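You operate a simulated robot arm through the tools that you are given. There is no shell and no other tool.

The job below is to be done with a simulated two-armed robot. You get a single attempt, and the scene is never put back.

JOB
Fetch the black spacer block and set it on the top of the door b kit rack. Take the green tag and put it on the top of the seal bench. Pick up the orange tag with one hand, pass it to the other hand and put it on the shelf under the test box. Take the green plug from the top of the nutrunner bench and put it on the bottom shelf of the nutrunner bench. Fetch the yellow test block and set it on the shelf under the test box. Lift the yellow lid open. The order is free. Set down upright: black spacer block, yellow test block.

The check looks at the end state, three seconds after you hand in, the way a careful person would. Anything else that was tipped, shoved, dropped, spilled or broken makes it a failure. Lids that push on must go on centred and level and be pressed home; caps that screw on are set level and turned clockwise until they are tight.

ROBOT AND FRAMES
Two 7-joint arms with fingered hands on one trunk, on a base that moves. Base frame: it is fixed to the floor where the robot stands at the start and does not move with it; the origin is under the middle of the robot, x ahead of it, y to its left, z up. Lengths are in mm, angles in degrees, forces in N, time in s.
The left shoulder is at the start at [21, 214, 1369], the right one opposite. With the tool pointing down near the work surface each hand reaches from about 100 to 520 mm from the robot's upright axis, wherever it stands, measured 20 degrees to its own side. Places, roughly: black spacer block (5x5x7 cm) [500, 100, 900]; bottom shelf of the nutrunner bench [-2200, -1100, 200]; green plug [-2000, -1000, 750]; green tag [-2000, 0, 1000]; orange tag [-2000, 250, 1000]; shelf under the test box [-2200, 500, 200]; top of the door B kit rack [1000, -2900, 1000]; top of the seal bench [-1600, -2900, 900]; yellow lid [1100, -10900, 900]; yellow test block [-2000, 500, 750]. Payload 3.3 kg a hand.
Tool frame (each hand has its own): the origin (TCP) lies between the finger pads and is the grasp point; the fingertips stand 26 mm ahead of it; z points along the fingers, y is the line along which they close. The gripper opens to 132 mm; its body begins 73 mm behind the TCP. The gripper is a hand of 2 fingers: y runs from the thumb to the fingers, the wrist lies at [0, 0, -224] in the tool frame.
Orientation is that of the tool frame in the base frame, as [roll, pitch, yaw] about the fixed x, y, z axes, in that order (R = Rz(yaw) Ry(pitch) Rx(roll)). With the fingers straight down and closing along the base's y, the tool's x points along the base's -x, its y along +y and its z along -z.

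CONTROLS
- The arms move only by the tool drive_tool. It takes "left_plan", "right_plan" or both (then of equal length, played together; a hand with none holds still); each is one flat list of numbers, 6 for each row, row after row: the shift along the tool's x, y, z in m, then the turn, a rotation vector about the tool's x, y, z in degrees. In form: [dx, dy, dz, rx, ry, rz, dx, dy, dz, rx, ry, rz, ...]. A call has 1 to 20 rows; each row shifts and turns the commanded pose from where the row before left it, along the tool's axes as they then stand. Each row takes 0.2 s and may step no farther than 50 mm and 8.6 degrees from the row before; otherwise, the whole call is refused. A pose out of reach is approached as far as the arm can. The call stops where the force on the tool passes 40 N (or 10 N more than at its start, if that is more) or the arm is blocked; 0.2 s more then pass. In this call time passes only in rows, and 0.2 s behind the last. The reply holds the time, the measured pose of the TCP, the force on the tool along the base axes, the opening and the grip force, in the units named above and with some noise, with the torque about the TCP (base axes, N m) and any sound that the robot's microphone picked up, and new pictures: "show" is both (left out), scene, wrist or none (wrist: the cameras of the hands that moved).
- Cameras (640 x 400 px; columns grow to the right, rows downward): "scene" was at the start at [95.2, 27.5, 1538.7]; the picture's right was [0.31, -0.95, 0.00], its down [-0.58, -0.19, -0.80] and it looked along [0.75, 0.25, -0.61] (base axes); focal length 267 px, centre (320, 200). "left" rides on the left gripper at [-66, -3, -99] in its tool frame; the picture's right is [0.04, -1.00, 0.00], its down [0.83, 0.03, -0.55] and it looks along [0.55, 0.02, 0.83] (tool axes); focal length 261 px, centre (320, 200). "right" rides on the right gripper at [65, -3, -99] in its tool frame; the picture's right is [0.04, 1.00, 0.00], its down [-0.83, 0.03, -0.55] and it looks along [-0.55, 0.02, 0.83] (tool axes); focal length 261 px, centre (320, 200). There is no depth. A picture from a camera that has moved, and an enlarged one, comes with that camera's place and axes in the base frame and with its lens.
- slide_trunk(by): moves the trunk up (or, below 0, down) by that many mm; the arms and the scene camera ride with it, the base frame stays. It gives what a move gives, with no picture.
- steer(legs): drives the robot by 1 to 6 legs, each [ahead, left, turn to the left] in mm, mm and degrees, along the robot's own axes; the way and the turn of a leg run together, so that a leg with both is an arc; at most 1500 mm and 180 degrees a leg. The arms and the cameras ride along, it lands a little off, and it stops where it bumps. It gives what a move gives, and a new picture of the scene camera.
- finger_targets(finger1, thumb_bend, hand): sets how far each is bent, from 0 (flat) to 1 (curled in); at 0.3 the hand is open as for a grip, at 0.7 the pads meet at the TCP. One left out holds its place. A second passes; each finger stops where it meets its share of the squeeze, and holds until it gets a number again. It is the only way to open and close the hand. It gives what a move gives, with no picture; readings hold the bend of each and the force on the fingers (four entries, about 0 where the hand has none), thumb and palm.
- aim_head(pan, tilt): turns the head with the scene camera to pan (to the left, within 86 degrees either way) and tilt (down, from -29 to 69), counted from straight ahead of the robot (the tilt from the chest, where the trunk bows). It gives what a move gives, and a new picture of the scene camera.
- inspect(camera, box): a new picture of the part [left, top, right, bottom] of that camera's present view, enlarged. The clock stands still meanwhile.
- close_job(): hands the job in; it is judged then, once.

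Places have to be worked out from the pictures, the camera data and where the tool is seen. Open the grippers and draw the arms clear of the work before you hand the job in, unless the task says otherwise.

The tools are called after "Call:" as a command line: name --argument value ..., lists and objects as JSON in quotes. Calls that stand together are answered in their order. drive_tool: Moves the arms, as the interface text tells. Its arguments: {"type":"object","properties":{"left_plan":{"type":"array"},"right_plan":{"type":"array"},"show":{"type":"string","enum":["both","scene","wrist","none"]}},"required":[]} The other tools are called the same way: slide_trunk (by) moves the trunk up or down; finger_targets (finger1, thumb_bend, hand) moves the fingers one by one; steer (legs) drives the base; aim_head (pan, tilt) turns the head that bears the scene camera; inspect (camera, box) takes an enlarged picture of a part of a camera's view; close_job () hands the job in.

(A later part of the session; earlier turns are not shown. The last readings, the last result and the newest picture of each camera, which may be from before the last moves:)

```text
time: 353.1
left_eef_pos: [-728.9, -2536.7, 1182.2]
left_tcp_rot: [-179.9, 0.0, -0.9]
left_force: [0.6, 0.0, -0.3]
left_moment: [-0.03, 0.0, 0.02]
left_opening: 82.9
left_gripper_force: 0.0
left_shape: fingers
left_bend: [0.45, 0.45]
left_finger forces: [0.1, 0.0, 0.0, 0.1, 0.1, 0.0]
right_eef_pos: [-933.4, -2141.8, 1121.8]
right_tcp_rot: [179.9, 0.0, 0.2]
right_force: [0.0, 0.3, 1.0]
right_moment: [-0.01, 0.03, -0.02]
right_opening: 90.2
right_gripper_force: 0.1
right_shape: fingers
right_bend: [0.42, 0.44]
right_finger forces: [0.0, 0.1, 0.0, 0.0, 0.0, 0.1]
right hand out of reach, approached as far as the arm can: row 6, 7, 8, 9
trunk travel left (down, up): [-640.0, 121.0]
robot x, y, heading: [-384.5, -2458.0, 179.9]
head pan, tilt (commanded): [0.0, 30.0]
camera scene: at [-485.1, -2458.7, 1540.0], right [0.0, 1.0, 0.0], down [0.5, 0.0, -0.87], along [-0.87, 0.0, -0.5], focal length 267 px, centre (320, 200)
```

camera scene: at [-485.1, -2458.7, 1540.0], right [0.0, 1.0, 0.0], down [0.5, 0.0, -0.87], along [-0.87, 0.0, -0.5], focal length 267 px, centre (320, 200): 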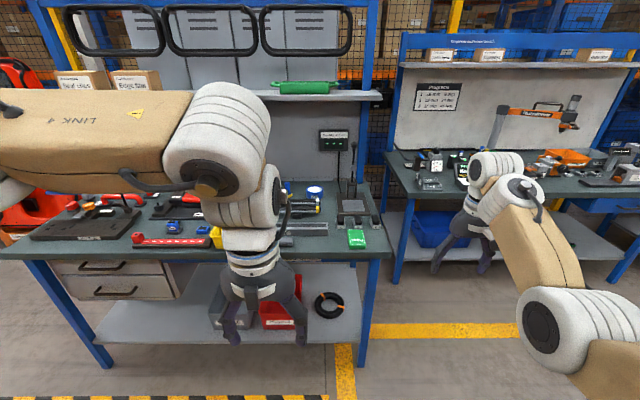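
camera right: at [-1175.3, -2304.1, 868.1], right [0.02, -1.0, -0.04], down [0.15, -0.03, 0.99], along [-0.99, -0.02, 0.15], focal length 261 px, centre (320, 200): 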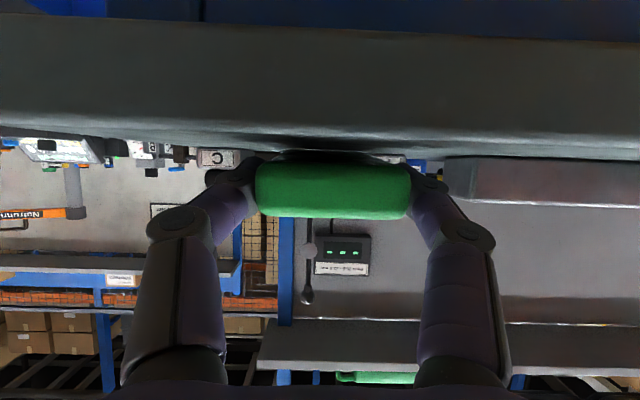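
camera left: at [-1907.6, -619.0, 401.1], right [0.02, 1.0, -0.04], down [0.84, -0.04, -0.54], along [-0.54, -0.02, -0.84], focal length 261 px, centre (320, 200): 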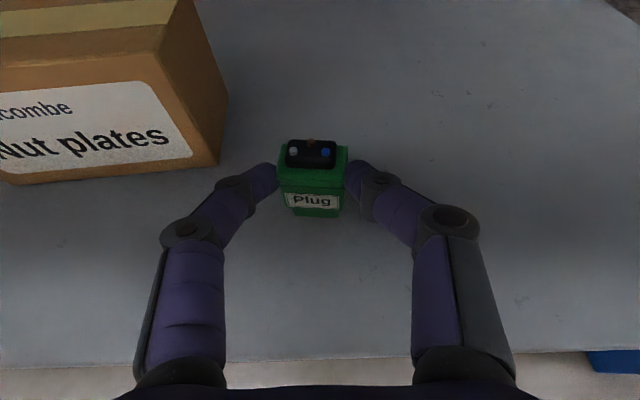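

The right arm stays in the elbow-down branch, which is acceptable for driving. I turn to face −y and look down the aisle toward the yellow lid.

Call:
steer --legs '[[0, 0, 90]]'

Call:
aim_head --pan 0 --tilt 12

Call:
inspect --camera "scene" --box '[200, 100, 440, 250]'

```text
time: 357.4
left_eef_pos: [-300.7, -2800.9, 1181.6]
left_tcp_rot: [-179.9, -0.1, 90.4]
left_force: [1.1, -0.9, 0.0]
left_moment: [0.01, 0.03, 0.02]
left_opening: 83.2
left_gripper_force: 0.1
left_shape: fingers
left_bend: [0.45, 0.45]
left_finger forces: [0.0, 0.0, 0.1, 0.0, 0.1, 0.0]
right_eef_pos: [-690.0, -3015.6, 1121.9]
right_tcp_rot: [-179.9, 0.0, 91.5]
right_force: [0.6, 0.2, 0.1]
right_moment: [0.01, -0.03, -0.03]
right_opening: 90.1
right_gripper_force: 0.0
right_shape: fingers
right_bend: [0.42, 0.44]
right_finger forces: [0.1, 0.0, 0.0, 0.0, 0.0, 0.0]
trunk travel left (down, up): [-640.0, 121.0]
robot x, y, heading: [-384.2, -2463.9, -89.0]
head pan, tilt (commanded): [0.0, 30.0]
camera scene: at [-381.4, -2561.5, 1540.0], right [-1.0, -0.02, 0.0], down [-0.01, 0.5, -0.87], along [0.02, -0.87, -0.5], focal length 267 px, centre (320, 200)
```

scene: 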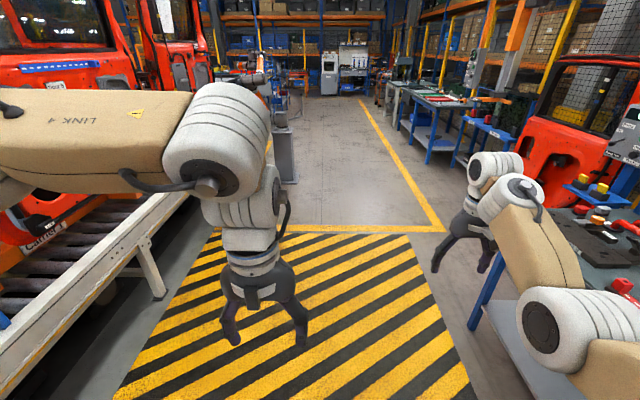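

```text
time: 358.2
left_eef_pos: [-301.2, -2800.3, 1183.2]
left_tcp_rot: [-180.0, 0.0, 90.3]
left_force: [-0.5, 0.6, 0.6]
left_moment: [0.03, -0.03, -0.02]
left_opening: 83.0
left_gripper_force: 0.1
left_shape: fingers
left_bend: [0.45, 0.45]
left_finger forces: [0.0, 0.0, 0.0, 0.0, 0.0, 0.0]
right_eef_pos: [-690.6, -3014.5, 1120.9]
right_tcp_rot: [180.0, 0.1, 91.3]
right_force: [0.2, -0.7, -0.3]
right_moment: [0.04, -0.01, -0.03]
right_opening: 90.2
right_gripper_force: 0.0
right_shape: fingers
right_bend: [0.42, 0.44]
right_finger forces: [0.0, 0.0, 0.0, 0.0, 0.1, 0.1]
trunk travel left (down, up): [-640.0, 121.0]
robot x, y, heading: [-382.9, -2460.5, -88.8]
head pan, tilt (commanded): [0.0, 12.0]
camera scene: at [-381.5, -2564.3, 1569.0], right [-1.0, -0.02, 0.0], down [0.0, 0.21, -0.98], along [0.02, -0.98, -0.21], focal length 267 px, centre (320, 200)
```

scene: 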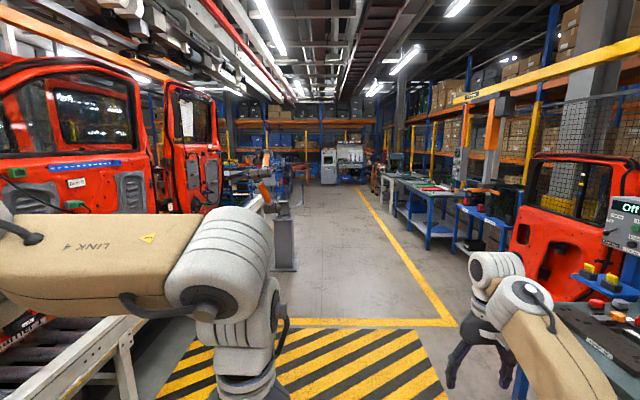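

```text
2.67 times, centred on (320, 175) of scene
camera zoom: at [-381.5, -2564.3, 1569.0], right [-1.0, -0.02, 0.0], down [0.0, 0.21, -0.98], along [0.02, -0.98, -0.21], focal length 712 px, centre (320, 267)
```

zoom: 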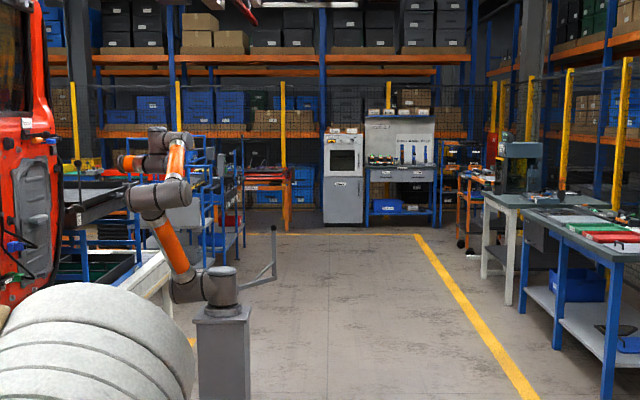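

The aisle is open but a cobot on a pedestal reaches in at about x≈-100, y≈-5700, so I first shift right to x≈-880 and then drive along −y past it.

Call:
steer --legs '[[0, -500, -1.2], [1500, 0, 0], [1300, 0, 0]]'

Call:
steer --legs '[[1400, 0, 0], [1300, 0, 0]]'

Call:
aim_head --pan 20 --tilt 15

```text
time: 374.4
left_eef_pos: [-879.1, -5622.1, 1182.5]
left_tcp_rot: [180.0, 0.0, 87.5]
left_force: [0.7, -0.7, 0.0]
left_moment: [-0.03, 0.01, 0.02]
left_opening: 82.8
left_gripper_force: 0.2
left_shape: fingers
left_bend: [0.45, 0.45]
left_finger forces: [0.0, 0.0, 0.1, 0.0, 0.0, 0.0]
right_eef_pos: [-1278.2, -5818.6, 1120.6]
right_tcp_rot: [-180.0, 0.1, 88.6]
right_force: [-0.2, -1.1, 0.4]
right_moment: [0.0, 0.02, 0.0]
right_opening: 90.1
right_gripper_force: 0.0
right_shape: fingers
right_bend: [0.42, 0.44]
right_finger forces: [0.0, 0.0, 0.0, 0.0, 0.1, 0.0]
trunk travel left (down, up): [-640.0, 121.0]
robot x, y, heading: [-949.1, -5278.4, -91.5]
head pan, tilt (commanded): [0.0, 12.0]
camera scene: at [-948.3, -5382.2, 1569.1], right [-1.0, 0.03, 0.0], down [0.01, 0.21, -0.98], along [-0.03, -0.98, -0.21], focal length 267 px, centre (320, 200)
```

scene: 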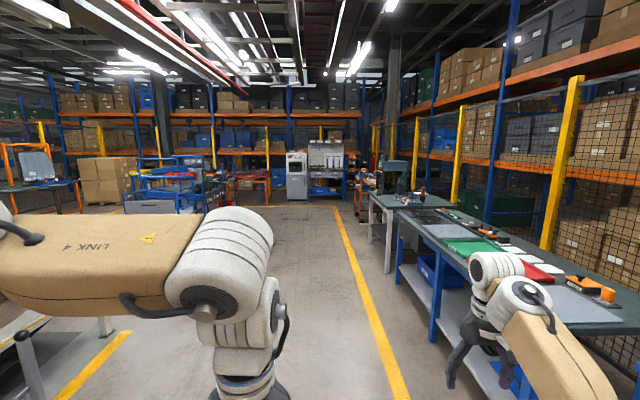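

```text
time: 387.5
left_eef_pos: [-972.8, -8324.8, 1183.1]
left_tcp_rot: [180.0, 0.0, 86.6]
left_force: [-0.5, -0.5, 0.4]
left_moment: [0.0, -0.01, -0.01]
left_opening: 82.9
left_gripper_force: 0.1
left_shape: fingers
left_bend: [0.45, 0.45]
left_finger forces: [0.0, 0.0, 0.0, 0.0, 0.0, 0.1]
right_eef_pos: [-1374.8, -8513.9, 1121.2]
right_tcp_rot: [180.0, 0.1, 87.8]
right_force: [0.1, -0.3, -0.4]
right_moment: [0.0, 0.02, 0.01]
right_opening: 90.0
right_gripper_force: 0.1
right_shape: fingers
right_bend: [0.42, 0.44]
right_finger forces: [0.0, 0.0, 0.1, 0.1, 0.1, 0.0]
trunk travel left (down, up): [-640.0, 121.0]
robot x, y, heading: [-1035.2, -7979.2, -92.8]
head pan, tilt (commanded): [0.0, 12.0]
camera scene: at [-1037.4, -8083.8, 1569.1], right [-1.0, 0.04, 0.0], down [0.01, 0.21, -0.98], along [-0.04, -0.98, -0.21], focal length 267 px, centre (320, 200)
```

scene: 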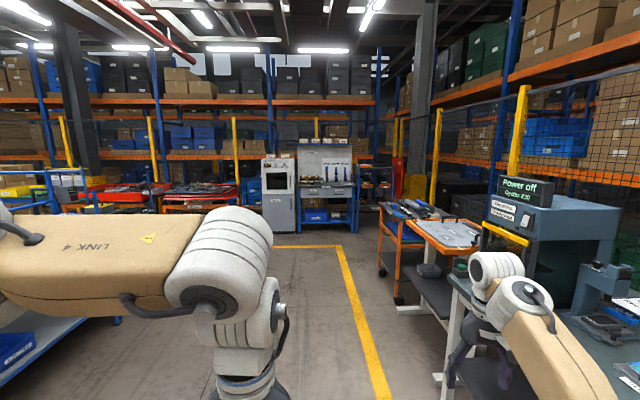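

```text
time: 388.4
left_eef_pos: [-972.4, -8324.8, 1183.0]
left_tcp_rot: [-180.0, 0.0, 86.8]
left_force: [0.2, -0.6, -0.2]
left_moment: [0.02, -0.01, 0.02]
left_opening: 83.1
left_gripper_force: 0.1
left_shape: fingers
left_bend: [0.45, 0.45]
left_finger forces: [0.0, 0.0, 0.1, 0.0, 0.0, 0.0]
right_eef_pos: [-1374.1, -8513.7, 1121.9]
right_tcp_rot: [179.9, 0.0, 87.8]
right_force: [-0.5, 0.0, 0.4]
right_moment: [0.0, 0.03, 0.05]
right_opening: 90.0
right_gripper_force: 0.0
right_shape: fingers
right_bend: [0.42, 0.44]
right_finger forces: [0.0, 0.0, 0.0, 0.0, 0.1, 0.0]
trunk travel left (down, up): [-640.0, 121.0]
robot x, y, heading: [-1033.1, -7979.7, -92.6]
head pan, tilt (commanded): [20.0, 15.0]
camera scene: at [-1005.3, -8079.4, 1564.2], right [-0.95, -0.3, 0.0], down [-0.08, 0.25, -0.97], along [0.29, -0.92, -0.26], focal length 267 px, centre (320, 200)
```

scene: 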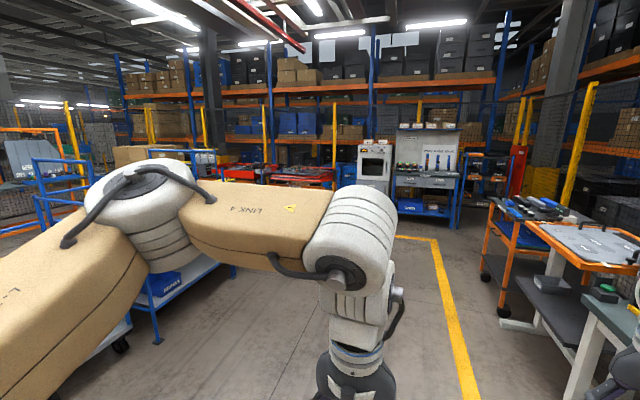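

The lid should be ahead-left beyond some carts. I drive further along the aisle and look left.

Call:
steer --legs '[[1300, 0, 2.6], [300, 400, 0]]'

Call:
aim_head --pan 50 --tilt 18

Call:
aim_head --pan 75 --tilt 18

```text
time: 397.5
left_eef_pos: [-607.6, -9937.9, 1182.4]
left_tcp_rot: [-180.0, 0.0, 88.6]
left_force: [-0.2, -0.2, 0.0]
left_moment: [-0.01, 0.02, 0.01]
left_opening: 83.1
left_gripper_force: 0.1
left_shape: fingers
left_bend: [0.45, 0.45]
left_finger forces: [0.0, 0.0, 0.0, 0.1, 0.0, 0.1]
right_eef_pos: [-1002.6, -10141.4, 1121.9]
right_tcp_rot: [-180.0, 0.0, 89.7]
right_force: [0.0, -0.3, 0.4]
right_moment: [0.0, 0.02, 0.02]
right_opening: 90.2
right_gripper_force: 0.2
right_shape: fingers
right_bend: [0.42, 0.44]
right_finger forces: [0.0, 0.1, 0.0, 0.0, 0.0, 0.0]
trunk travel left (down, up): [-640.0, 121.0]
robot x, y, heading: [-682.6, -9593.1, -90.6]
head pan, tilt (commanded): [20.0, 15.0]
camera scene: at [-648.8, -9693.9, 1564.2], right [-0.94, -0.33, 0.0], down [-0.09, 0.24, -0.97], along [0.32, -0.91, -0.26], focal length 267 px, centre (320, 200)
```

scene: 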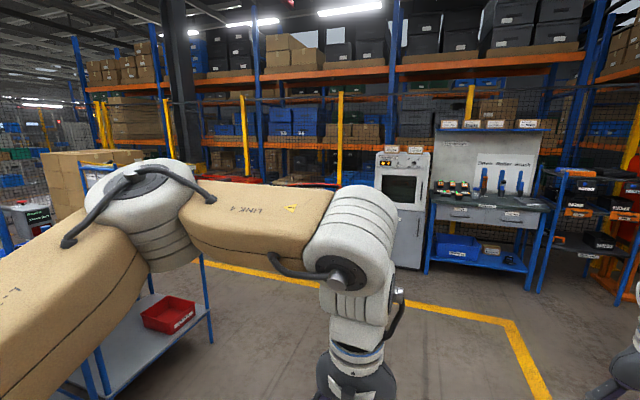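

```text
time: 398.4
left_eef_pos: [-608.5, -9938.0, 1181.6]
left_tcp_rot: [-180.0, 0.0, 88.5]
left_force: [-0.3, -0.5, -0.9]
left_moment: [0.01, -0.02, 0.0]
left_opening: 83.0
left_gripper_force: 0.1
left_shape: fingers
left_bend: [0.45, 0.45]
left_finger forces: [0.0, 0.0, 0.0, 0.0, 0.0, 0.0]
right_eef_pos: [-1002.2, -10140.1, 1121.4]
right_tcp_rot: [-180.0, 0.1, 89.6]
right_force: [-0.3, -0.4, 0.9]
right_moment: [-0.02, -0.03, 0.0]
right_opening: 90.4
right_gripper_force: 0.0
right_shape: fingers
right_bend: [0.42, 0.44]
right_finger forces: [0.0, 0.1, 0.1, 0.0, 0.0, 0.0]
trunk travel left (down, up): [-640.0, 121.0]
robot x, y, heading: [-681.9, -9594.6, -90.6]
head pan, tilt (commanded): [50.0, 18.0]
camera scene: at [-609.5, -9666.2, 1559.3], right [-0.65, -0.76, 0.0], down [-0.23, 0.2, -0.95], along [0.72, -0.62, -0.31], focal length 267 px, centre (320, 200)
```

scene: 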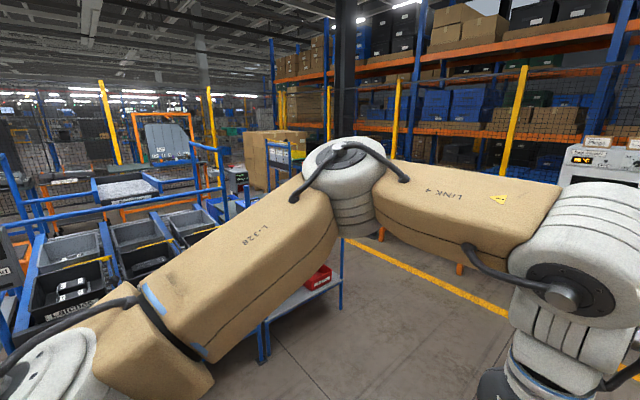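

```text
time: 399.3
left_eef_pos: [-608.3, -9937.9, 1182.7]
left_tcp_rot: [180.0, 0.1, 88.7]
left_force: [-0.2, 0.1, -0.2]
left_moment: [0.01, -0.02, 0.01]
left_opening: 83.0
left_gripper_force: 0.0
left_shape: fingers
left_bend: [0.45, 0.45]
left_finger forces: [0.0, 0.0, 0.0, 0.0, 0.0, 0.0]
right_eef_pos: [-1003.3, -10140.7, 1121.0]
right_tcp_rot: [180.0, 0.1, 89.6]
right_force: [-0.6, -0.4, -0.3]
right_moment: [-0.01, 0.03, -0.01]
right_opening: 90.1
right_gripper_force: 0.2
right_shape: fingers
right_bend: [0.42, 0.44]
right_finger forces: [0.0, 0.0, 0.0, 0.1, 0.1, 0.1]
trunk travel left (down, up): [-640.0, 121.0]
robot x, y, heading: [-685.0, -9596.2, -90.6]
head pan, tilt (commanded): [75.0, 18.0]
camera scene: at [-590.6, -9630.5, 1559.3], right [-0.27, -0.96, 0.0], down [-0.3, 0.08, -0.95], along [0.92, -0.26, -0.31], focal length 267 px, centre (320, 200)
```

scene: 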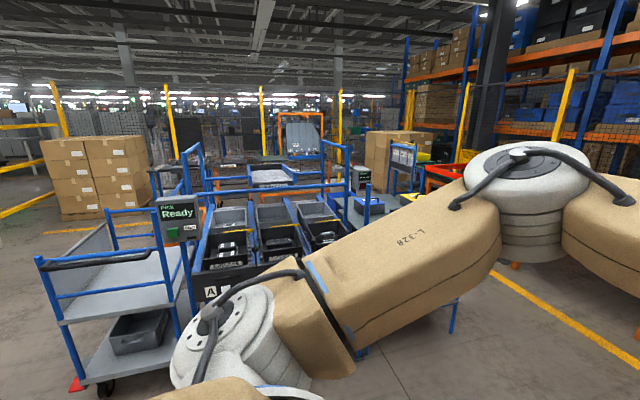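

A picking station is on the left; the lid should be just beyond, hidden behind my arm. I turn the robot to face +x for a clear view.

Call:
steer --legs '[[300, 0, 0], [0, 0, 60]]'

Call:
aim_head --pan -8 --tilt 18

Call:
inspect --camera "scene" --box '[200, 100, 440, 260]'

```text
time: 404.0
left_eef_pos: [-348.5, -10002.7, 1181.7]
left_tcp_rot: [179.9, 0.0, 149.4]
left_force: [-0.5, 0.8, 0.1]
left_moment: [0.0, 0.02, 0.01]
left_opening: 83.2
left_gripper_force: 0.1
left_shape: fingers
left_bend: [0.45, 0.45]
left_finger forces: [0.0, 0.0, 0.0, 0.0, 0.0, 0.1]
right_eef_pos: [-365.2, -10447.3, 1120.5]
right_tcp_rot: [180.0, 0.1, 150.5]
right_force: [0.8, 0.7, 0.2]
right_moment: [0.01, -0.03, -0.02]
right_opening: 90.1
right_gripper_force: 0.0
right_shape: fingers
right_bend: [0.42, 0.44]
right_finger forces: [0.0, 0.0, 0.0, 0.1, 0.0, 0.0]
trunk travel left (down, up): [-640.0, 121.0]
robot x, y, heading: [-682.7, -9900.6, -29.8]
head pan, tilt (commanded): [75.0, 18.0]
camera scene: at [-607.1, -9839.1, 1559.3], right [0.71, -0.7, 0.0], down [-0.22, -0.22, -0.95], along [0.67, 0.67, -0.31], focal length 267 px, centre (320, 200)
```

scene: 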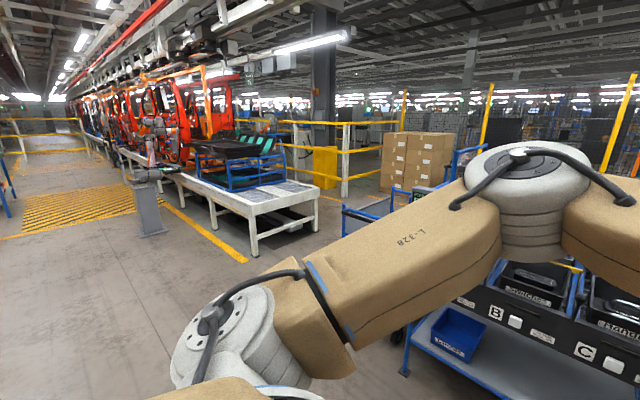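

```text
time: 405.6
left_eef_pos: [-348.7, -10002.6, 1183.0]
left_tcp_rot: [179.9, -0.1, 149.4]
left_force: [0.0, -0.5, 0.2]
left_moment: [-0.02, 0.0, 0.0]
left_opening: 83.0
left_gripper_force: 0.0
left_shape: fingers
left_bend: [0.45, 0.45]
left_finger forces: [0.0, 0.0, 0.0, 0.1, 0.0, 0.0]
right_eef_pos: [-364.9, -10446.6, 1121.5]
right_tcp_rot: [180.0, 0.1, 150.5]
right_force: [0.8, 0.2, 0.0]
right_moment: [-0.01, 0.0, -0.03]
right_opening: 90.0
right_gripper_force: 0.0
right_shape: fingers
right_bend: [0.42, 0.44]
right_finger forces: [0.1, 0.1, 0.1, 0.1, 0.1, 0.0]
trunk travel left (down, up): [-640.0, 121.0]
robot x, y, heading: [-685.0, -9895.1, -29.8]
head pan, tilt (commanded): [-8.0, 18.0]
camera scene: at [-599.2, -9962.6, 1559.3], right [-0.61, -0.79, 0.0], down [-0.24, 0.19, -0.95], along [0.75, -0.58, -0.31], focal length 267 px, centre (320, 200)
```

scene: 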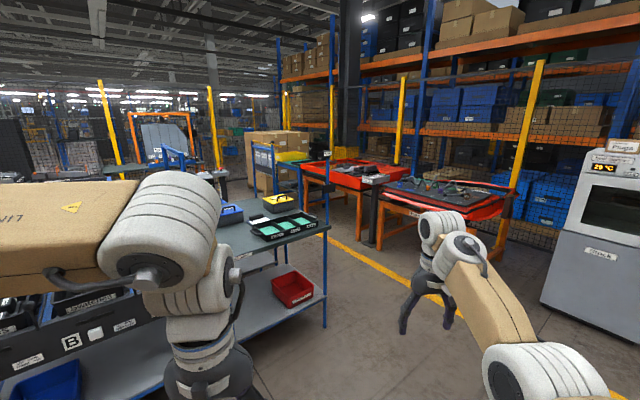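

```text
2.50 times, centred on (320, 180) of scene
camera zoom: at [-599.2, -9962.6, 1559.3], right [-0.61, -0.79, 0.0], down [-0.24, 0.19, -0.95], along [0.75, -0.58, -0.31], focal length 667 px, centre (320, 250)
```

zoom: 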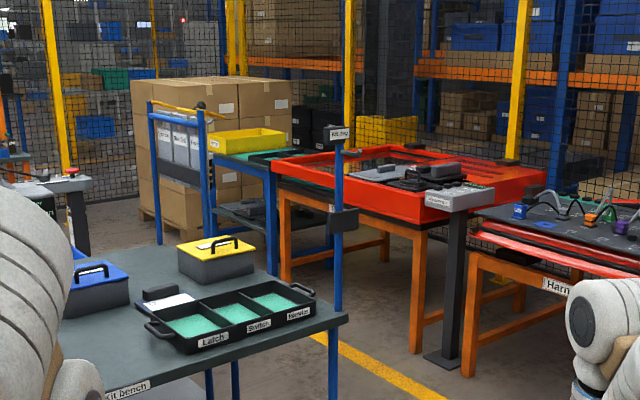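

I can see it: a grey box with a yellow lid and a black handle on the "Kit bench", near [1050–1100, -10870], close to the bench's −y end. I'll approach from that end; first I square to heading 0 and strafe to y≈-11550.

Call:
steer --legs '[[0, 0, 29.8], [0, -830, 0], [0, -830, 0]]'

Call:
aim_head --pan 20 --tilt 20

Call:
aim_head --pan -15 --tilt 25

```text
time: 415.4
left_eef_pos: [-357.0, -11471.5, 1183.8]
left_tcp_rot: [180.0, -0.1, 178.4]
left_force: [-0.2, -0.3, 0.2]
left_moment: [-0.01, 0.02, 0.03]
left_opening: 83.0
left_gripper_force: 0.1
left_shape: fingers
left_bend: [0.45, 0.45]
left_finger forces: [0.0, 0.0, 0.1, 0.0, 0.1, 0.0]
right_eef_pos: [-154.0, -11866.4, 1120.4]
right_tcp_rot: [-179.9, 0.1, 179.5]
right_force: [0.3, 0.6, -0.1]
right_moment: [0.0, -0.01, 0.03]
right_opening: 90.2
right_gripper_force: 0.0
right_shape: fingers
right_bend: [0.42, 0.44]
right_finger forces: [0.0, 0.1, 0.0, 0.0, 0.0, 0.0]
trunk travel left (down, up): [-640.0, 121.0]
robot x, y, heading: [-698.2, -11541.8, -0.7]
head pan, tilt (commanded): [-8.0, 18.0]
camera scene: at [-593.0, -11557.3, 1559.3], right [-0.15, -0.99, 0.0], down [-0.31, 0.05, -0.95], along [0.94, -0.15, -0.31], focal length 267 px, centre (320, 200)
```

scene: 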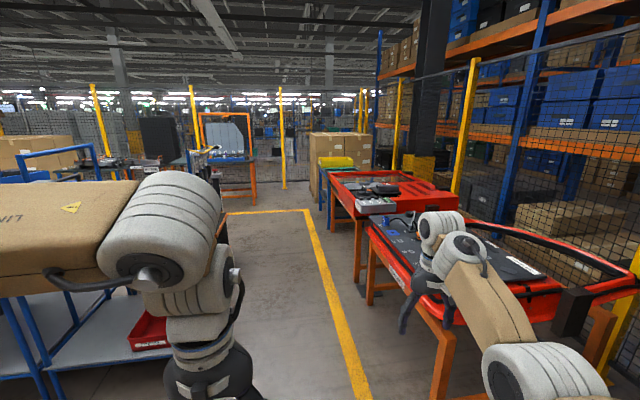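

```text
time: 416.4
left_eef_pos: [-353.7, -11469.9, 1182.8]
left_tcp_rot: [-180.0, 0.0, 178.4]
left_force: [0.5, -0.7, 0.8]
left_moment: [-0.03, -0.01, -0.02]
left_opening: 82.8
left_gripper_force: 0.1
left_shape: fingers
left_bend: [0.45, 0.45]
left_finger forces: [0.0, 0.0, 0.1, 0.0, 0.0, 0.0]
right_eef_pos: [-154.4, -11865.5, 1121.6]
right_tcp_rot: [180.0, 0.0, 179.5]
right_force: [-0.6, 0.1, 0.2]
right_moment: [0.0, 0.02, -0.02]
right_opening: 90.2
right_gripper_force: 0.1
right_shape: fingers
right_bend: [0.42, 0.44]
right_finger forces: [0.0, 0.0, 0.0, 0.1, 0.1, 0.0]
trunk travel left (down, up): [-640.0, 121.0]
robot x, y, heading: [-696.3, -11543.0, -0.8]
head pan, tilt (commanded): [20.0, 20.0]
camera scene: at [-597.2, -11512.0, 1556.1], right [0.33, -0.94, 0.0], down [-0.32, -0.11, -0.94], along [0.89, 0.31, -0.34], focal length 267 px, centre (320, 200)
```

scene: 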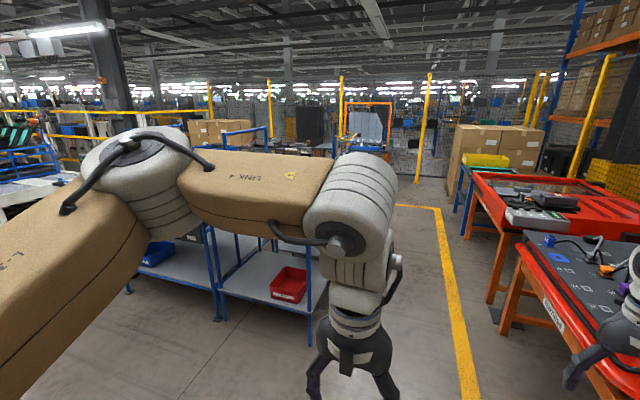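

```text
time: 417.4
left_eef_pos: [-355.4, -11470.1, 1183.3]
left_tcp_rot: [-180.0, 0.0, 178.5]
left_force: [0.0, -0.2, -0.4]
left_moment: [0.01, 0.0, 0.05]
left_opening: 83.2
left_gripper_force: 0.0
left_shape: fingers
left_bend: [0.45, 0.45]
left_finger forces: [0.1, 0.0, 0.0, 0.0, 0.0, 0.0]
right_eef_pos: [-153.6, -11866.6, 1121.2]
right_tcp_rot: [179.9, 0.1, 179.5]
right_force: [0.1, 0.1, 0.1]
right_moment: [0.0, -0.03, -0.04]
right_opening: 90.1
right_gripper_force: 0.0
right_shape: fingers
right_bend: [0.42, 0.44]
right_finger forces: [0.0, 0.0, 0.0, 0.0, 0.0, 0.0]
trunk travel left (down, up): [-640.0, 121.0]
robot x, y, heading: [-698.2, -11538.9, -0.9]
head pan, tilt (commanded): [-15.0, 25.0]
camera scene: at [-596.5, -11567.5, 1548.0], right [-0.27, -0.96, 0.0], down [-0.41, 0.12, -0.91], along [0.87, -0.25, -0.42], focal length 267 px, centre (320, 200)
```

scene: 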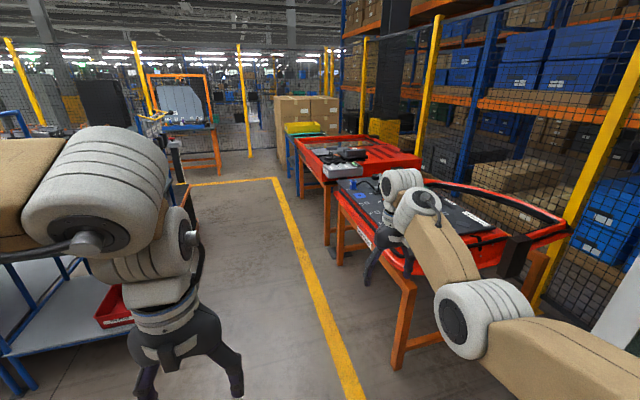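

The harness table is close on the right, so I tuck the right hand inward before moving ahead.

Call:
drive_tool --right_plan '[0, 0.04, 0, 0, 0, 0, 0, 0.04, 0, 0, 0, 0, 0.02, 0.04, 0, 0, 0, 0, 0.02, 0.04, 0, 0, 0, 0, 0.03, 0.02, 0, 0, 0, 0]' --show "scene"

```text
time: 418.6
left_eef_pos: [-355.6, -11471.1, 1183.2]
left_tcp_rot: [-180.0, 0.1, 178.5]
left_force: [-0.1, -0.7, -0.6]
left_moment: [0.04, 0.01, 0.02]
left_opening: 83.4
left_gripper_force: 0.0
left_shape: fingers
left_bend: [0.45, 0.45]
left_finger forces: [0.0, 0.0, 0.0, 0.1, 0.1, 0.0]
right_eef_pos: [-186.8, -11712.2, 1073.2]
right_tcp_rot: [-180.0, 0.1, 179.5]
right_force: [0.1, -0.4, -0.2]
right_moment: [-0.01, 0.02, -0.05]
right_opening: 90.4
right_gripper_force: 0.1
right_shape: fingers
right_bend: [0.42, 0.44]
right_finger forces: [0.1, 0.0, 0.0, 0.1, 0.1, 0.0]
right hand out of reach, approached as far as the arm can: row 3, 4, 5
trunk travel left (down, up): [-640.0, 121.0]
robot x, y, heading: [-695.4, -11542.2, -1.2]
head pan, tilt (commanded): [-15.0, 25.0]
camera scene: at [-597.2, -11568.4, 1548.0], right [-0.27, -0.96, 0.0], down [-0.41, 0.12, -0.91], along [0.87, -0.25, -0.42], focal length 267 px, centre (320, 200)
```

scene: 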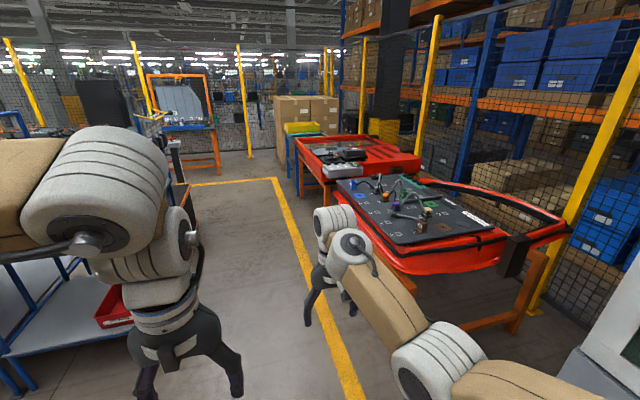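

Better. I drive ahead in two legs past the bench end.

Call:
steer --legs '[[950, 0, 1.2]]'

Call:
aim_head --pan 50 --tilt 25

Call:
aim_head --pan 0 --tilt 30

```text
time: 423.6
left_eef_pos: [600.1, -11488.7, 1183.3]
left_tcp_rot: [180.0, 0.0, 178.0]
left_force: [1.3, -0.4, 0.2]
left_moment: [0.01, -0.01, -0.02]
left_opening: 83.1
left_gripper_force: 0.1
left_shape: fingers
left_bend: [0.45, 0.45]
left_finger forces: [0.0, 0.1, 0.0, 0.0, 0.0, 0.0]
right_eef_pos: [767.1, -11732.6, 1074.8]
right_tcp_rot: [-180.0, 0.1, 179.1]
right_force: [-0.2, 1.0, -0.2]
right_moment: [-0.02, 0.02, -0.02]
right_opening: 90.2
right_gripper_force: 0.1
right_shape: fingers
right_bend: [0.42, 0.44]
right_finger forces: [0.1, 0.0, 0.0, 0.0, 0.0, 0.0]
trunk travel left (down, up): [-640.0, 121.0]
robot x, y, heading: [259.1, -11558.5, -1.3]
head pan, tilt (commanded): [-15.0, 25.0]
camera scene: at [358.1, -11585.3, 1548.0], right [-0.28, -0.96, 0.0], down [-0.41, 0.12, -0.91], along [0.87, -0.25, -0.42], focal length 267 px, centre (320, 200)
```

scene: 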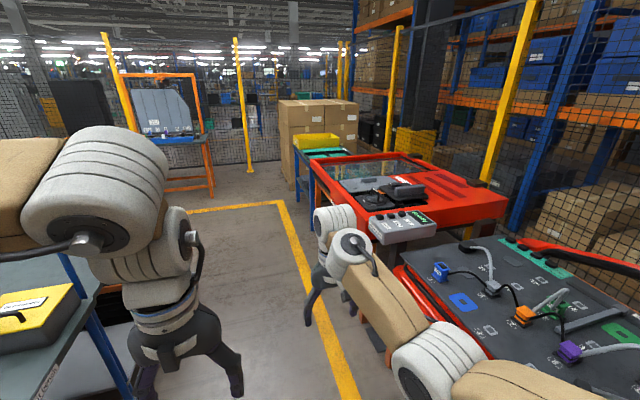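

```text
time: 424.9
left_eef_pos: [599.8, -11489.4, 1183.6]
left_tcp_rot: [-180.0, 0.0, 178.0]
left_force: [0.1, -0.2, 0.1]
left_moment: [-0.01, 0.01, 0.02]
left_opening: 82.9
left_gripper_force: 0.0
left_shape: fingers
left_bend: [0.45, 0.45]
left_finger forces: [0.0, 0.0, 0.0, 0.0, 0.0, 0.0]
right_eef_pos: [766.6, -11733.3, 1072.4]
right_tcp_rot: [-180.0, 0.1, 179.1]
right_force: [-0.3, -0.2, -0.6]
right_moment: [0.01, -0.02, 0.03]
right_opening: 90.1
right_gripper_force: 0.2
right_shape: fingers
right_bend: [0.42, 0.44]
right_finger forces: [0.0, 0.0, 0.1, 0.0, 0.0, 0.1]
trunk travel left (down, up): [-640.0, 121.0]
robot x, y, heading: [254.5, -11557.2, -1.1]
head pan, tilt (commanded): [50.0, 25.0]
camera scene: at [330.0, -11490.4, 1548.0], right [0.75, -0.66, 0.0], down [-0.28, -0.32, -0.91], along [0.6, 0.68, -0.42], focal length 267 px, centre (320, 200)
```

scene: 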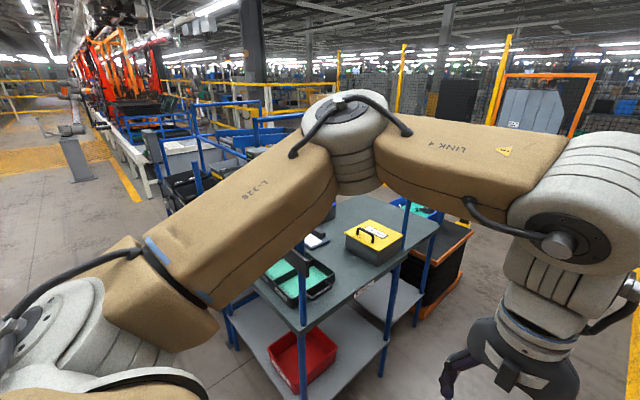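

```text
time: 426.1
left_eef_pos: [600.3, -11489.1, 1182.1]
left_tcp_rot: [180.0, 0.0, 178.0]
left_force: [0.1, 0.7, -0.3]
left_moment: [0.01, 0.02, -0.01]
left_opening: 82.9
left_gripper_force: 0.1
left_shape: fingers
left_bend: [0.45, 0.45]
left_finger forces: [0.0, 0.0, 0.0, 0.1, 0.0, 0.1]
right_eef_pos: [767.5, -11731.7, 1074.0]
right_tcp_rot: [180.0, 0.1, 179.1]
right_force: [-0.9, -0.2, -1.0]
right_moment: [-0.03, -0.02, 0.0]
right_opening: 90.2
right_gripper_force: 0.0
right_shape: fingers
right_bend: [0.42, 0.44]
right_finger forces: [0.0, 0.1, 0.1, 0.1, 0.0, 0.0]
trunk travel left (down, up): [-640.0, 121.0]
robot x, y, heading: [256.9, -11561.6, -1.0]
head pan, tilt (commanded): [0.0, 30.0]
camera scene: at [359.6, -11561.4, 1540.0], right [-0.02, -1.0, 0.0], down [-0.5, 0.01, -0.87], along [0.87, -0.02, -0.5], focal length 267 px, centre (320, 200)
```

scene: 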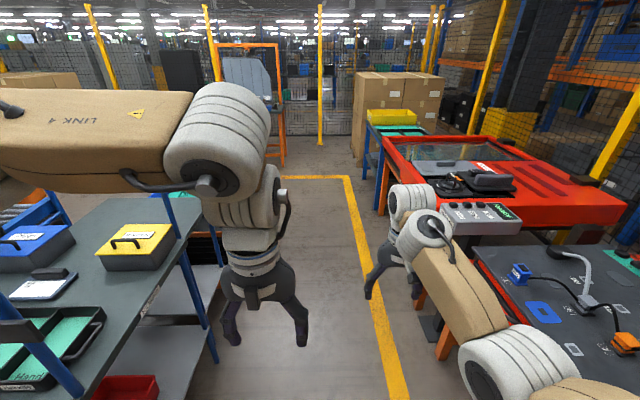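

The yellow-lid box is on the kit bench near its end edge (y≈-11000). I continue ahead to x≈1250 and turn left to face the bench end.

Call:
steer --legs '[[990, 0, 1.0], [0, 0, 90]]'

Call:
aim_head --pan 10 --tilt 30

```text
time: 434.3
left_eef_pos: [1286.2, -11232.2, 1184.5]
left_tcp_rot: [179.9, 0.2, -107.6]
left_force: [-0.3, 0.0, -0.2]
left_moment: [-0.02, 0.01, 0.01]
left_opening: 83.3
left_gripper_force: 0.0
left_shape: fingers
left_bend: [0.45, 0.45]
left_finger forces: [0.0, 0.1, 0.0, 0.1, 0.0, 0.0]
right_eef_pos: [1576.2, -11138.1, 1073.2]
right_tcp_rot: [179.4, 0.0, -108.7]
right_force: [0.1, 0.6, 0.1]
right_moment: [-0.01, -0.01, -0.02]
right_opening: 90.4
right_gripper_force: 0.0
right_shape: fingers
right_bend: [0.42, 0.44]
right_finger forces: [0.1, 0.0, 0.0, 0.0, 0.0, 0.1]
trunk travel left (down, up): [-640.0, 121.0]
robot x, y, heading: [1261.3, -11575.0, 73.3]
head pan, tilt (commanded): [0.0, 30.0]
stopped in leg 2: the robot was blocked; the commanded pose is now the measured one
camera scene: at [1292.8, -11486.4, 1540.4], right [0.96, -0.29, 0.0], down [-0.15, -0.47, -0.87], along [0.25, 0.83, -0.5], focal length 267 px, centre (320, 200)
```

scene: 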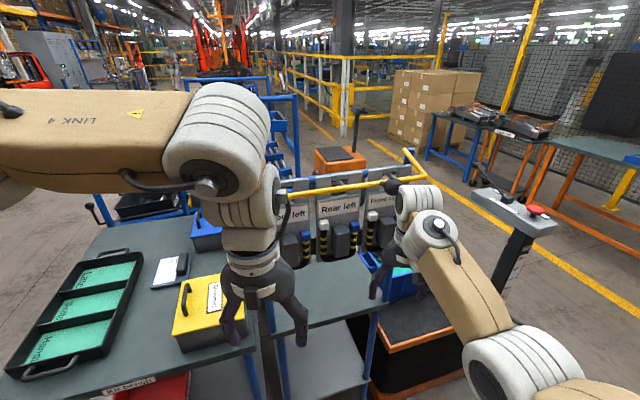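

```text
time: 435.0
left_eef_pos: [1286.3, -11231.1, 1183.2]
left_tcp_rot: [179.8, 0.1, -107.5]
left_force: [-0.5, -0.3, 0.0]
left_moment: [-0.02, 0.02, 0.0]
left_opening: 83.1
left_gripper_force: 0.2
left_shape: fingers
left_bend: [0.45, 0.45]
left_finger forces: [0.0, 0.0, 0.0, 0.1, 0.0, 0.0]
right_eef_pos: [1575.5, -11138.3, 1071.6]
right_tcp_rot: [179.2, -0.1, -108.3]
right_force: [0.3, -0.4, -0.5]
right_moment: [0.04, 0.0, -0.03]
right_opening: 90.1
right_gripper_force: 0.0
right_shape: fingers
right_bend: [0.42, 0.44]
right_finger forces: [0.0, 0.0, 0.0, 0.0, 0.0, 0.0]
trunk travel left (down, up): [-640.0, 121.0]
robot x, y, heading: [1257.6, -11580.6, 73.0]
head pan, tilt (commanded): [10.0, 30.0]
camera scene: at [1279.7, -11483.6, 1540.5], right [0.99, -0.12, 0.0], down [-0.06, -0.49, -0.87], along [0.1, 0.86, -0.5], focal length 267 px, centre (320, 200)
```

scene: 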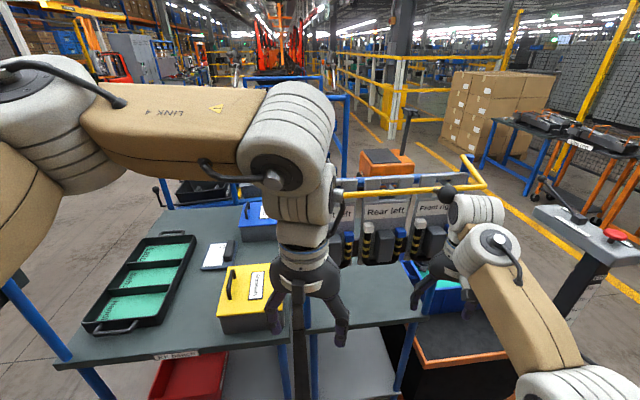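

The turn was stopped at heading 73° by a bump, and the right hand's reading shows it was deflected slightly. I look to the right to see what the right arm is touching.

Call:
aim_head --pan -45 --tilt 35

Call:
aim_head --pan -80 --tilt 45

Call:
inspect --camera "right" --box '[0, 0, 640, 400]'

Call:
inspect --camera "left" --box '[0, 0, 640, 400]'

```text
time: 436.2
left_eef_pos: [1287.7, -11231.8, 1184.7]
left_tcp_rot: [179.8, 0.3, -107.5]
left_force: [0.0, -0.2, 0.1]
left_moment: [-0.02, 0.04, 0.01]
left_opening: 82.7
left_gripper_force: 0.0
left_shape: fingers
left_bend: [0.45, 0.45]
left_finger forces: [0.0, 0.0, 0.0, 0.0, 0.0, 0.0]
right_eef_pos: [1577.2, -11137.5, 1071.1]
right_tcp_rot: [179.4, 0.0, -108.4]
right_force: [0.0, -0.3, 0.0]
right_moment: [-0.02, 0.0, -0.02]
right_opening: 90.2
right_gripper_force: 0.0
right_shape: fingers
right_bend: [0.42, 0.44]
right_finger forces: [0.0, 0.0, 0.0, 0.0, 0.0, 0.1]
trunk travel left (down, up): [-640.0, 121.0]
robot x, y, heading: [1262.0, -11577.1, 73.2]
head pan, tilt (commanded): [-45.0, 35.0]
camera scene: at [1347.3, -11531.5, 1532.2], right [0.47, -0.88, -0.01], down [-0.51, -0.27, -0.82], along [0.72, 0.39, -0.57], focal length 267 px, centre (320, 200)
```

scene: 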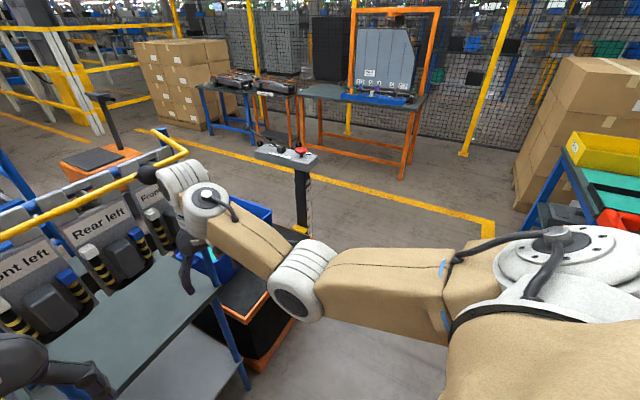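

```text
time: 437.2
left_eef_pos: [1287.8, -11230.7, 1184.6]
left_tcp_rot: [179.6, 0.2, -107.5]
left_force: [0.1, 0.2, 0.8]
left_moment: [0.0, 0.02, -0.04]
left_opening: 83.1
left_gripper_force: 0.2
left_shape: fingers
left_bend: [0.45, 0.45]
left_finger forces: [0.1, 0.1, 0.1, 0.0, 0.0, 0.0]
right_eef_pos: [1576.6, -11137.3, 1072.3]
right_tcp_rot: [179.3, 0.0, -108.3]
right_force: [0.2, -0.2, 0.1]
right_moment: [-0.02, -0.03, -0.02]
right_opening: 90.3
right_gripper_force: 0.1
right_shape: fingers
right_bend: [0.42, 0.44]
right_finger forces: [0.1, 0.1, 0.1, 0.0, 0.1, 0.0]
trunk travel left (down, up): [-640.0, 121.0]
robot x, y, heading: [1260.0, -11575.1, 73.1]
head pan, tilt (commanded): [-80.0, 45.0]
camera scene: at [1350.5, -11582.4, 1517.1], right [-0.12, -0.99, 0.0], down [-0.7, 0.09, -0.7], along [0.7, -0.08, -0.71], focal length 267 px, centre (320, 200)
```

scene: 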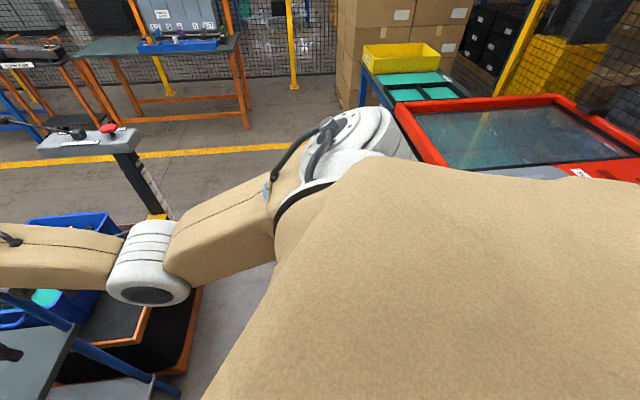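

```text
1.00 times, centred on (320, 200) of right (not enlarged: the box is as wide or as high as the picture)
camera zoom: at [1559.6, -11200.0, 1170.6], right [-0.96, 0.28, 0.01], down [0.24, 0.8, 0.55], along [0.14, 0.53, -0.83], focal length 261 px, centre (320, 200)
```

zoom: 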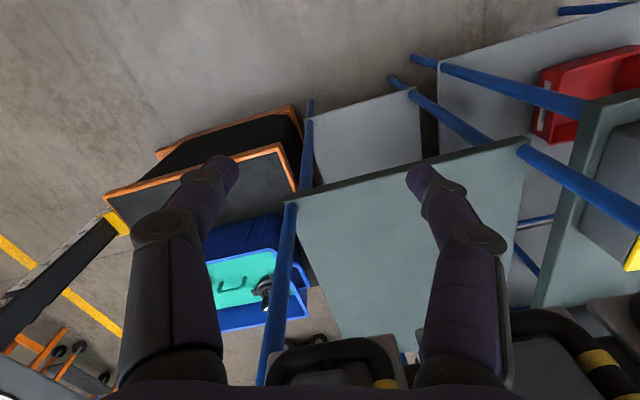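

```text
1.00 times, centred on (320, 200) of left (not enlarged: the box is as wide or as high as the picture)
camera zoom: at [1309.1, -11170.5, 1283.3], right [0.94, -0.34, -0.01], down [-0.28, -0.79, 0.55], along [-0.19, -0.52, -0.83], focal length 261 px, centre (320, 200)
```

zoom: 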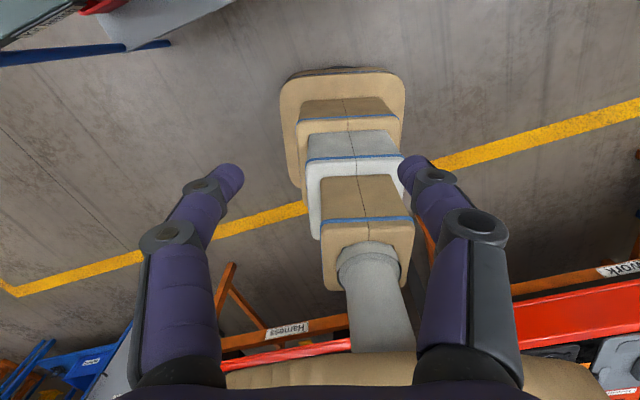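

The right wrist is touching the cart's yellow push bar (≈[1560, -11130, 1340]). I turn back right to free it; my plan is to stand at about [980, -11377] with heading 60°, keeping the right arm away from the bar and working with the left hand.

Call:
steer --legs '[[0, 0, -13]]'

Call:
aim_head --pan -25 --tilt 30

```text
time: 438.4
left_eef_pos: [1360.4, -11239.8, 1183.2]
left_tcp_rot: [180.0, -0.1, -120.5]
left_force: [0.2, -1.1, -0.1]
left_moment: [0.0, 0.01, 0.01]
left_opening: 83.2
left_gripper_force: 0.0
left_shape: fingers
left_bend: [0.45, 0.45]
left_finger forces: [0.0, 0.0, 0.0, 0.0, 0.1, 0.0]
right_eef_pos: [1664.3, -11213.9, 1070.9]
right_tcp_rot: [179.6, -0.3, -121.3]
right_force: [-0.1, 0.5, -0.8]
right_moment: [0.0, -0.03, -0.03]
right_opening: 89.9
right_gripper_force: 0.0
right_shape: fingers
right_bend: [0.42, 0.44]
right_finger forces: [0.0, 0.1, 0.1, 0.0, 0.1, 0.1]
trunk travel left (down, up): [-640.0, 121.0]
robot x, y, heading: [1257.5, -11576.7, 60.2]
head pan, tilt (commanded): [-80.0, 45.0]
camera scene: at [1342.7, -11593.6, 1517.4], right [-0.34, -0.94, 0.0], down [-0.67, 0.24, -0.71], along [0.67, -0.24, -0.71], focal length 267 px, centre (320, 200)
```

scene: 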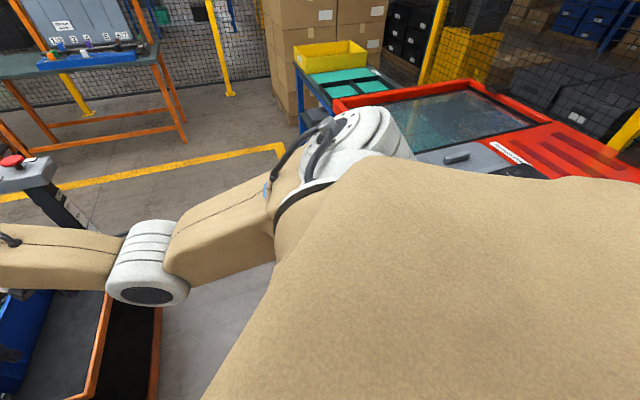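

```text
time: 439.7
left_eef_pos: [1360.6, -11241.2, 1182.0]
left_tcp_rot: [179.9, -0.1, -120.5]
left_force: [-0.5, -0.3, 0.5]
left_moment: [-0.01, 0.01, -0.02]
left_opening: 83.1
left_gripper_force: 0.2
left_shape: fingers
left_bend: [0.45, 0.45]
left_finger forces: [0.0, 0.1, 0.0, 0.1, 0.1, 0.0]
right_eef_pos: [1663.8, -11214.3, 1070.8]
right_tcp_rot: [179.6, -0.2, -121.2]
right_force: [0.4, 0.9, -0.5]
right_moment: [0.01, 0.02, -0.05]
right_opening: 90.2
right_gripper_force: 0.2
right_shape: fingers
right_bend: [0.42, 0.44]
right_finger forces: [0.0, 0.1, 0.1, 0.0, 0.0, 0.0]
trunk travel left (down, up): [-640.0, 121.0]
robot x, y, heading: [1258.2, -11576.5, 60.1]
head pan, tilt (commanded): [-25.0, 30.0]
camera scene: at [1340.3, -11514.3, 1540.0], right [0.58, -0.82, 0.0], down [-0.41, -0.29, -0.87], along [0.71, 0.5, -0.5], focal length 267 px, centre (320, 200)
```

scene: 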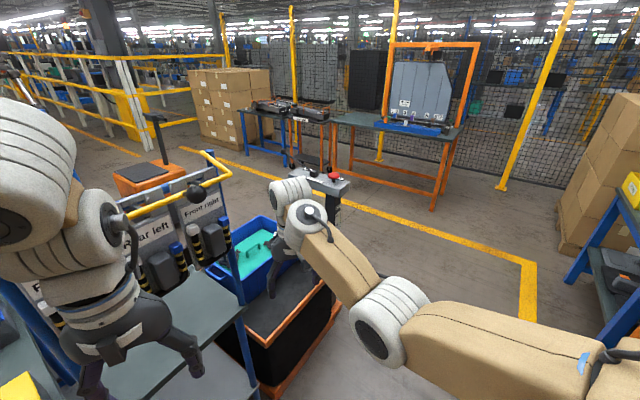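

The bar looks undisturbed. With the right arm's current posture, using the right hand with the robot square to the bench end works best, so I back away, strafe left and turn to heading 90°.

Call:
steer --legs '[[-150, 0, 0], [0, 310, 0]]'

Call:
steer --legs '[[0, 0, 29.9]]'

Call:
aim_head --pan 0 --tilt 30

```text
time: 442.7
left_eef_pos: [1020.5, -11216.7, 1181.7]
left_tcp_rot: [-180.0, -0.2, -120.4]
left_force: [-0.4, 0.7, -0.5]
left_moment: [0.04, -0.02, 0.0]
left_opening: 83.1
left_gripper_force: 0.0
left_shape: fingers
left_bend: [0.45, 0.45]
left_finger forces: [0.1, 0.0, 0.0, 0.1, 0.0, 0.0]
right_eef_pos: [1322.9, -11191.8, 1070.5]
right_tcp_rot: [179.7, -0.3, -121.1]
right_force: [0.7, -0.3, -0.1]
right_moment: [-0.02, 0.02, 0.02]
right_opening: 90.1
right_gripper_force: 0.1
right_shape: fingers
right_bend: [0.42, 0.44]
right_finger forces: [0.1, 0.0, 0.1, 0.1, 0.0, 0.0]
trunk travel left (down, up): [-640.0, 121.0]
robot x, y, heading: [916.7, -11554.0, 60.1]
head pan, tilt (commanded): [-25.0, 30.0]
camera scene: at [999.3, -11491.1, 1540.0], right [0.58, -0.82, 0.0], down [-0.41, -0.29, -0.87], along [0.71, 0.5, -0.5], focal length 267 px, centre (320, 200)
```

scene: 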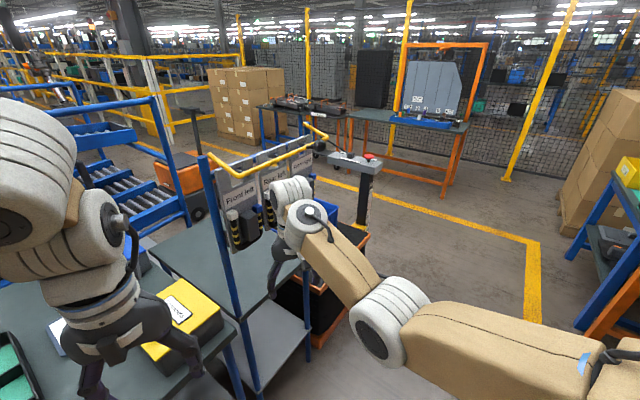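

```text
time: 444.6
left_eef_pos: [841.8, -11212.8, 1182.6]
left_tcp_rot: [-180.0, -0.2, -90.8]
left_force: [-0.5, 0.7, 0.0]
left_moment: [0.02, 0.04, -0.02]
left_opening: 83.1
left_gripper_force: 0.1
left_shape: fingers
left_bend: [0.45, 0.45]
left_finger forces: [0.0, 0.0, 0.0, 0.0, 0.0, 0.0]
right_eef_pos: [1092.4, -11038.3, 1069.4]
right_tcp_rot: [179.6, -0.3, -91.8]
right_force: [0.6, 0.0, -0.3]
right_moment: [0.03, 0.0, 0.0]
right_opening: 90.2
right_gripper_force: 0.0
right_shape: fingers
right_bend: [0.42, 0.44]
right_finger forces: [0.0, 0.0, 0.1, 0.0, 0.1, 0.0]
trunk travel left (down, up): [-640.0, 121.0]
robot x, y, heading: [922.9, -11558.9, 89.9]
head pan, tilt (commanded): [-25.0, 30.0]
camera scene: at [959.0, -11460.6, 1540.0], right [0.91, -0.43, 0.0], down [-0.21, -0.45, -0.87], along [0.37, 0.78, -0.5], focal length 267 px, centre (320, 200)
```

scene: 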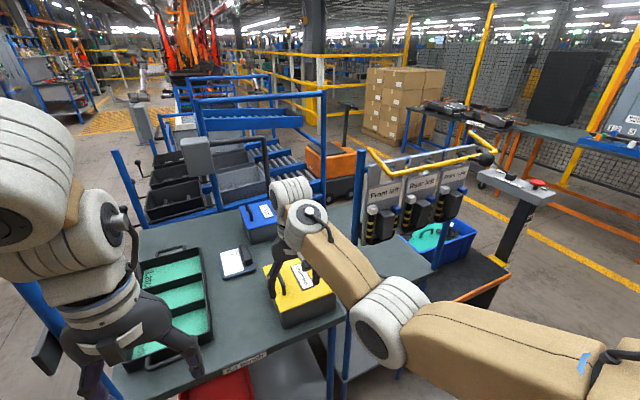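

```text
time: 445.5
left_eef_pos: [842.1, -11211.1, 1182.6]
left_tcp_rot: [-180.0, 0.0, -90.9]
left_force: [0.1, 0.2, 0.2]
left_moment: [-0.01, 0.01, -0.02]
left_opening: 82.9
left_gripper_force: 0.1
left_shape: fingers
left_bend: [0.45, 0.45]
left_finger forces: [0.0, 0.1, 0.0, 0.1, 0.0, 0.0]
right_eef_pos: [1092.1, -11039.2, 1071.8]
right_tcp_rot: [179.6, -0.4, -91.6]
right_force: [-0.7, 0.2, 0.1]
right_moment: [0.0, 0.0, 0.03]
right_opening: 90.4
right_gripper_force: 0.1
right_shape: fingers
right_bend: [0.42, 0.44]
right_finger forces: [0.0, 0.1, 0.0, 0.0, 0.0, 0.0]
trunk travel left (down, up): [-640.0, 121.0]
robot x, y, heading: [919.3, -11553.9, 89.9]
head pan, tilt (commanded): [0.0, 30.0]
camera scene: at [921.2, -11452.1, 1540.0], right [1.0, 0.0, 0.0], down [0.0, -0.5, -0.87], along [0.0, 0.87, -0.5], focal length 267 px, centre (320, 200)
```

scene: 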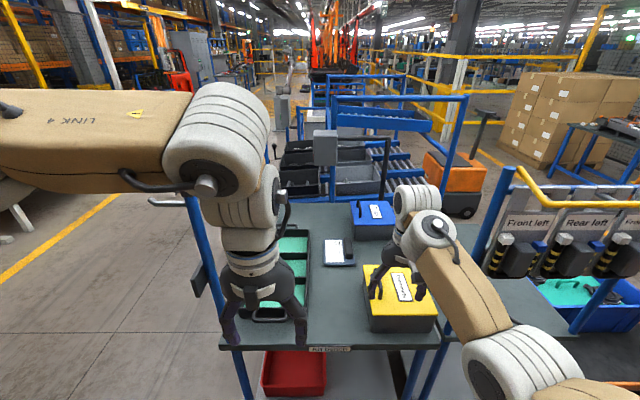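

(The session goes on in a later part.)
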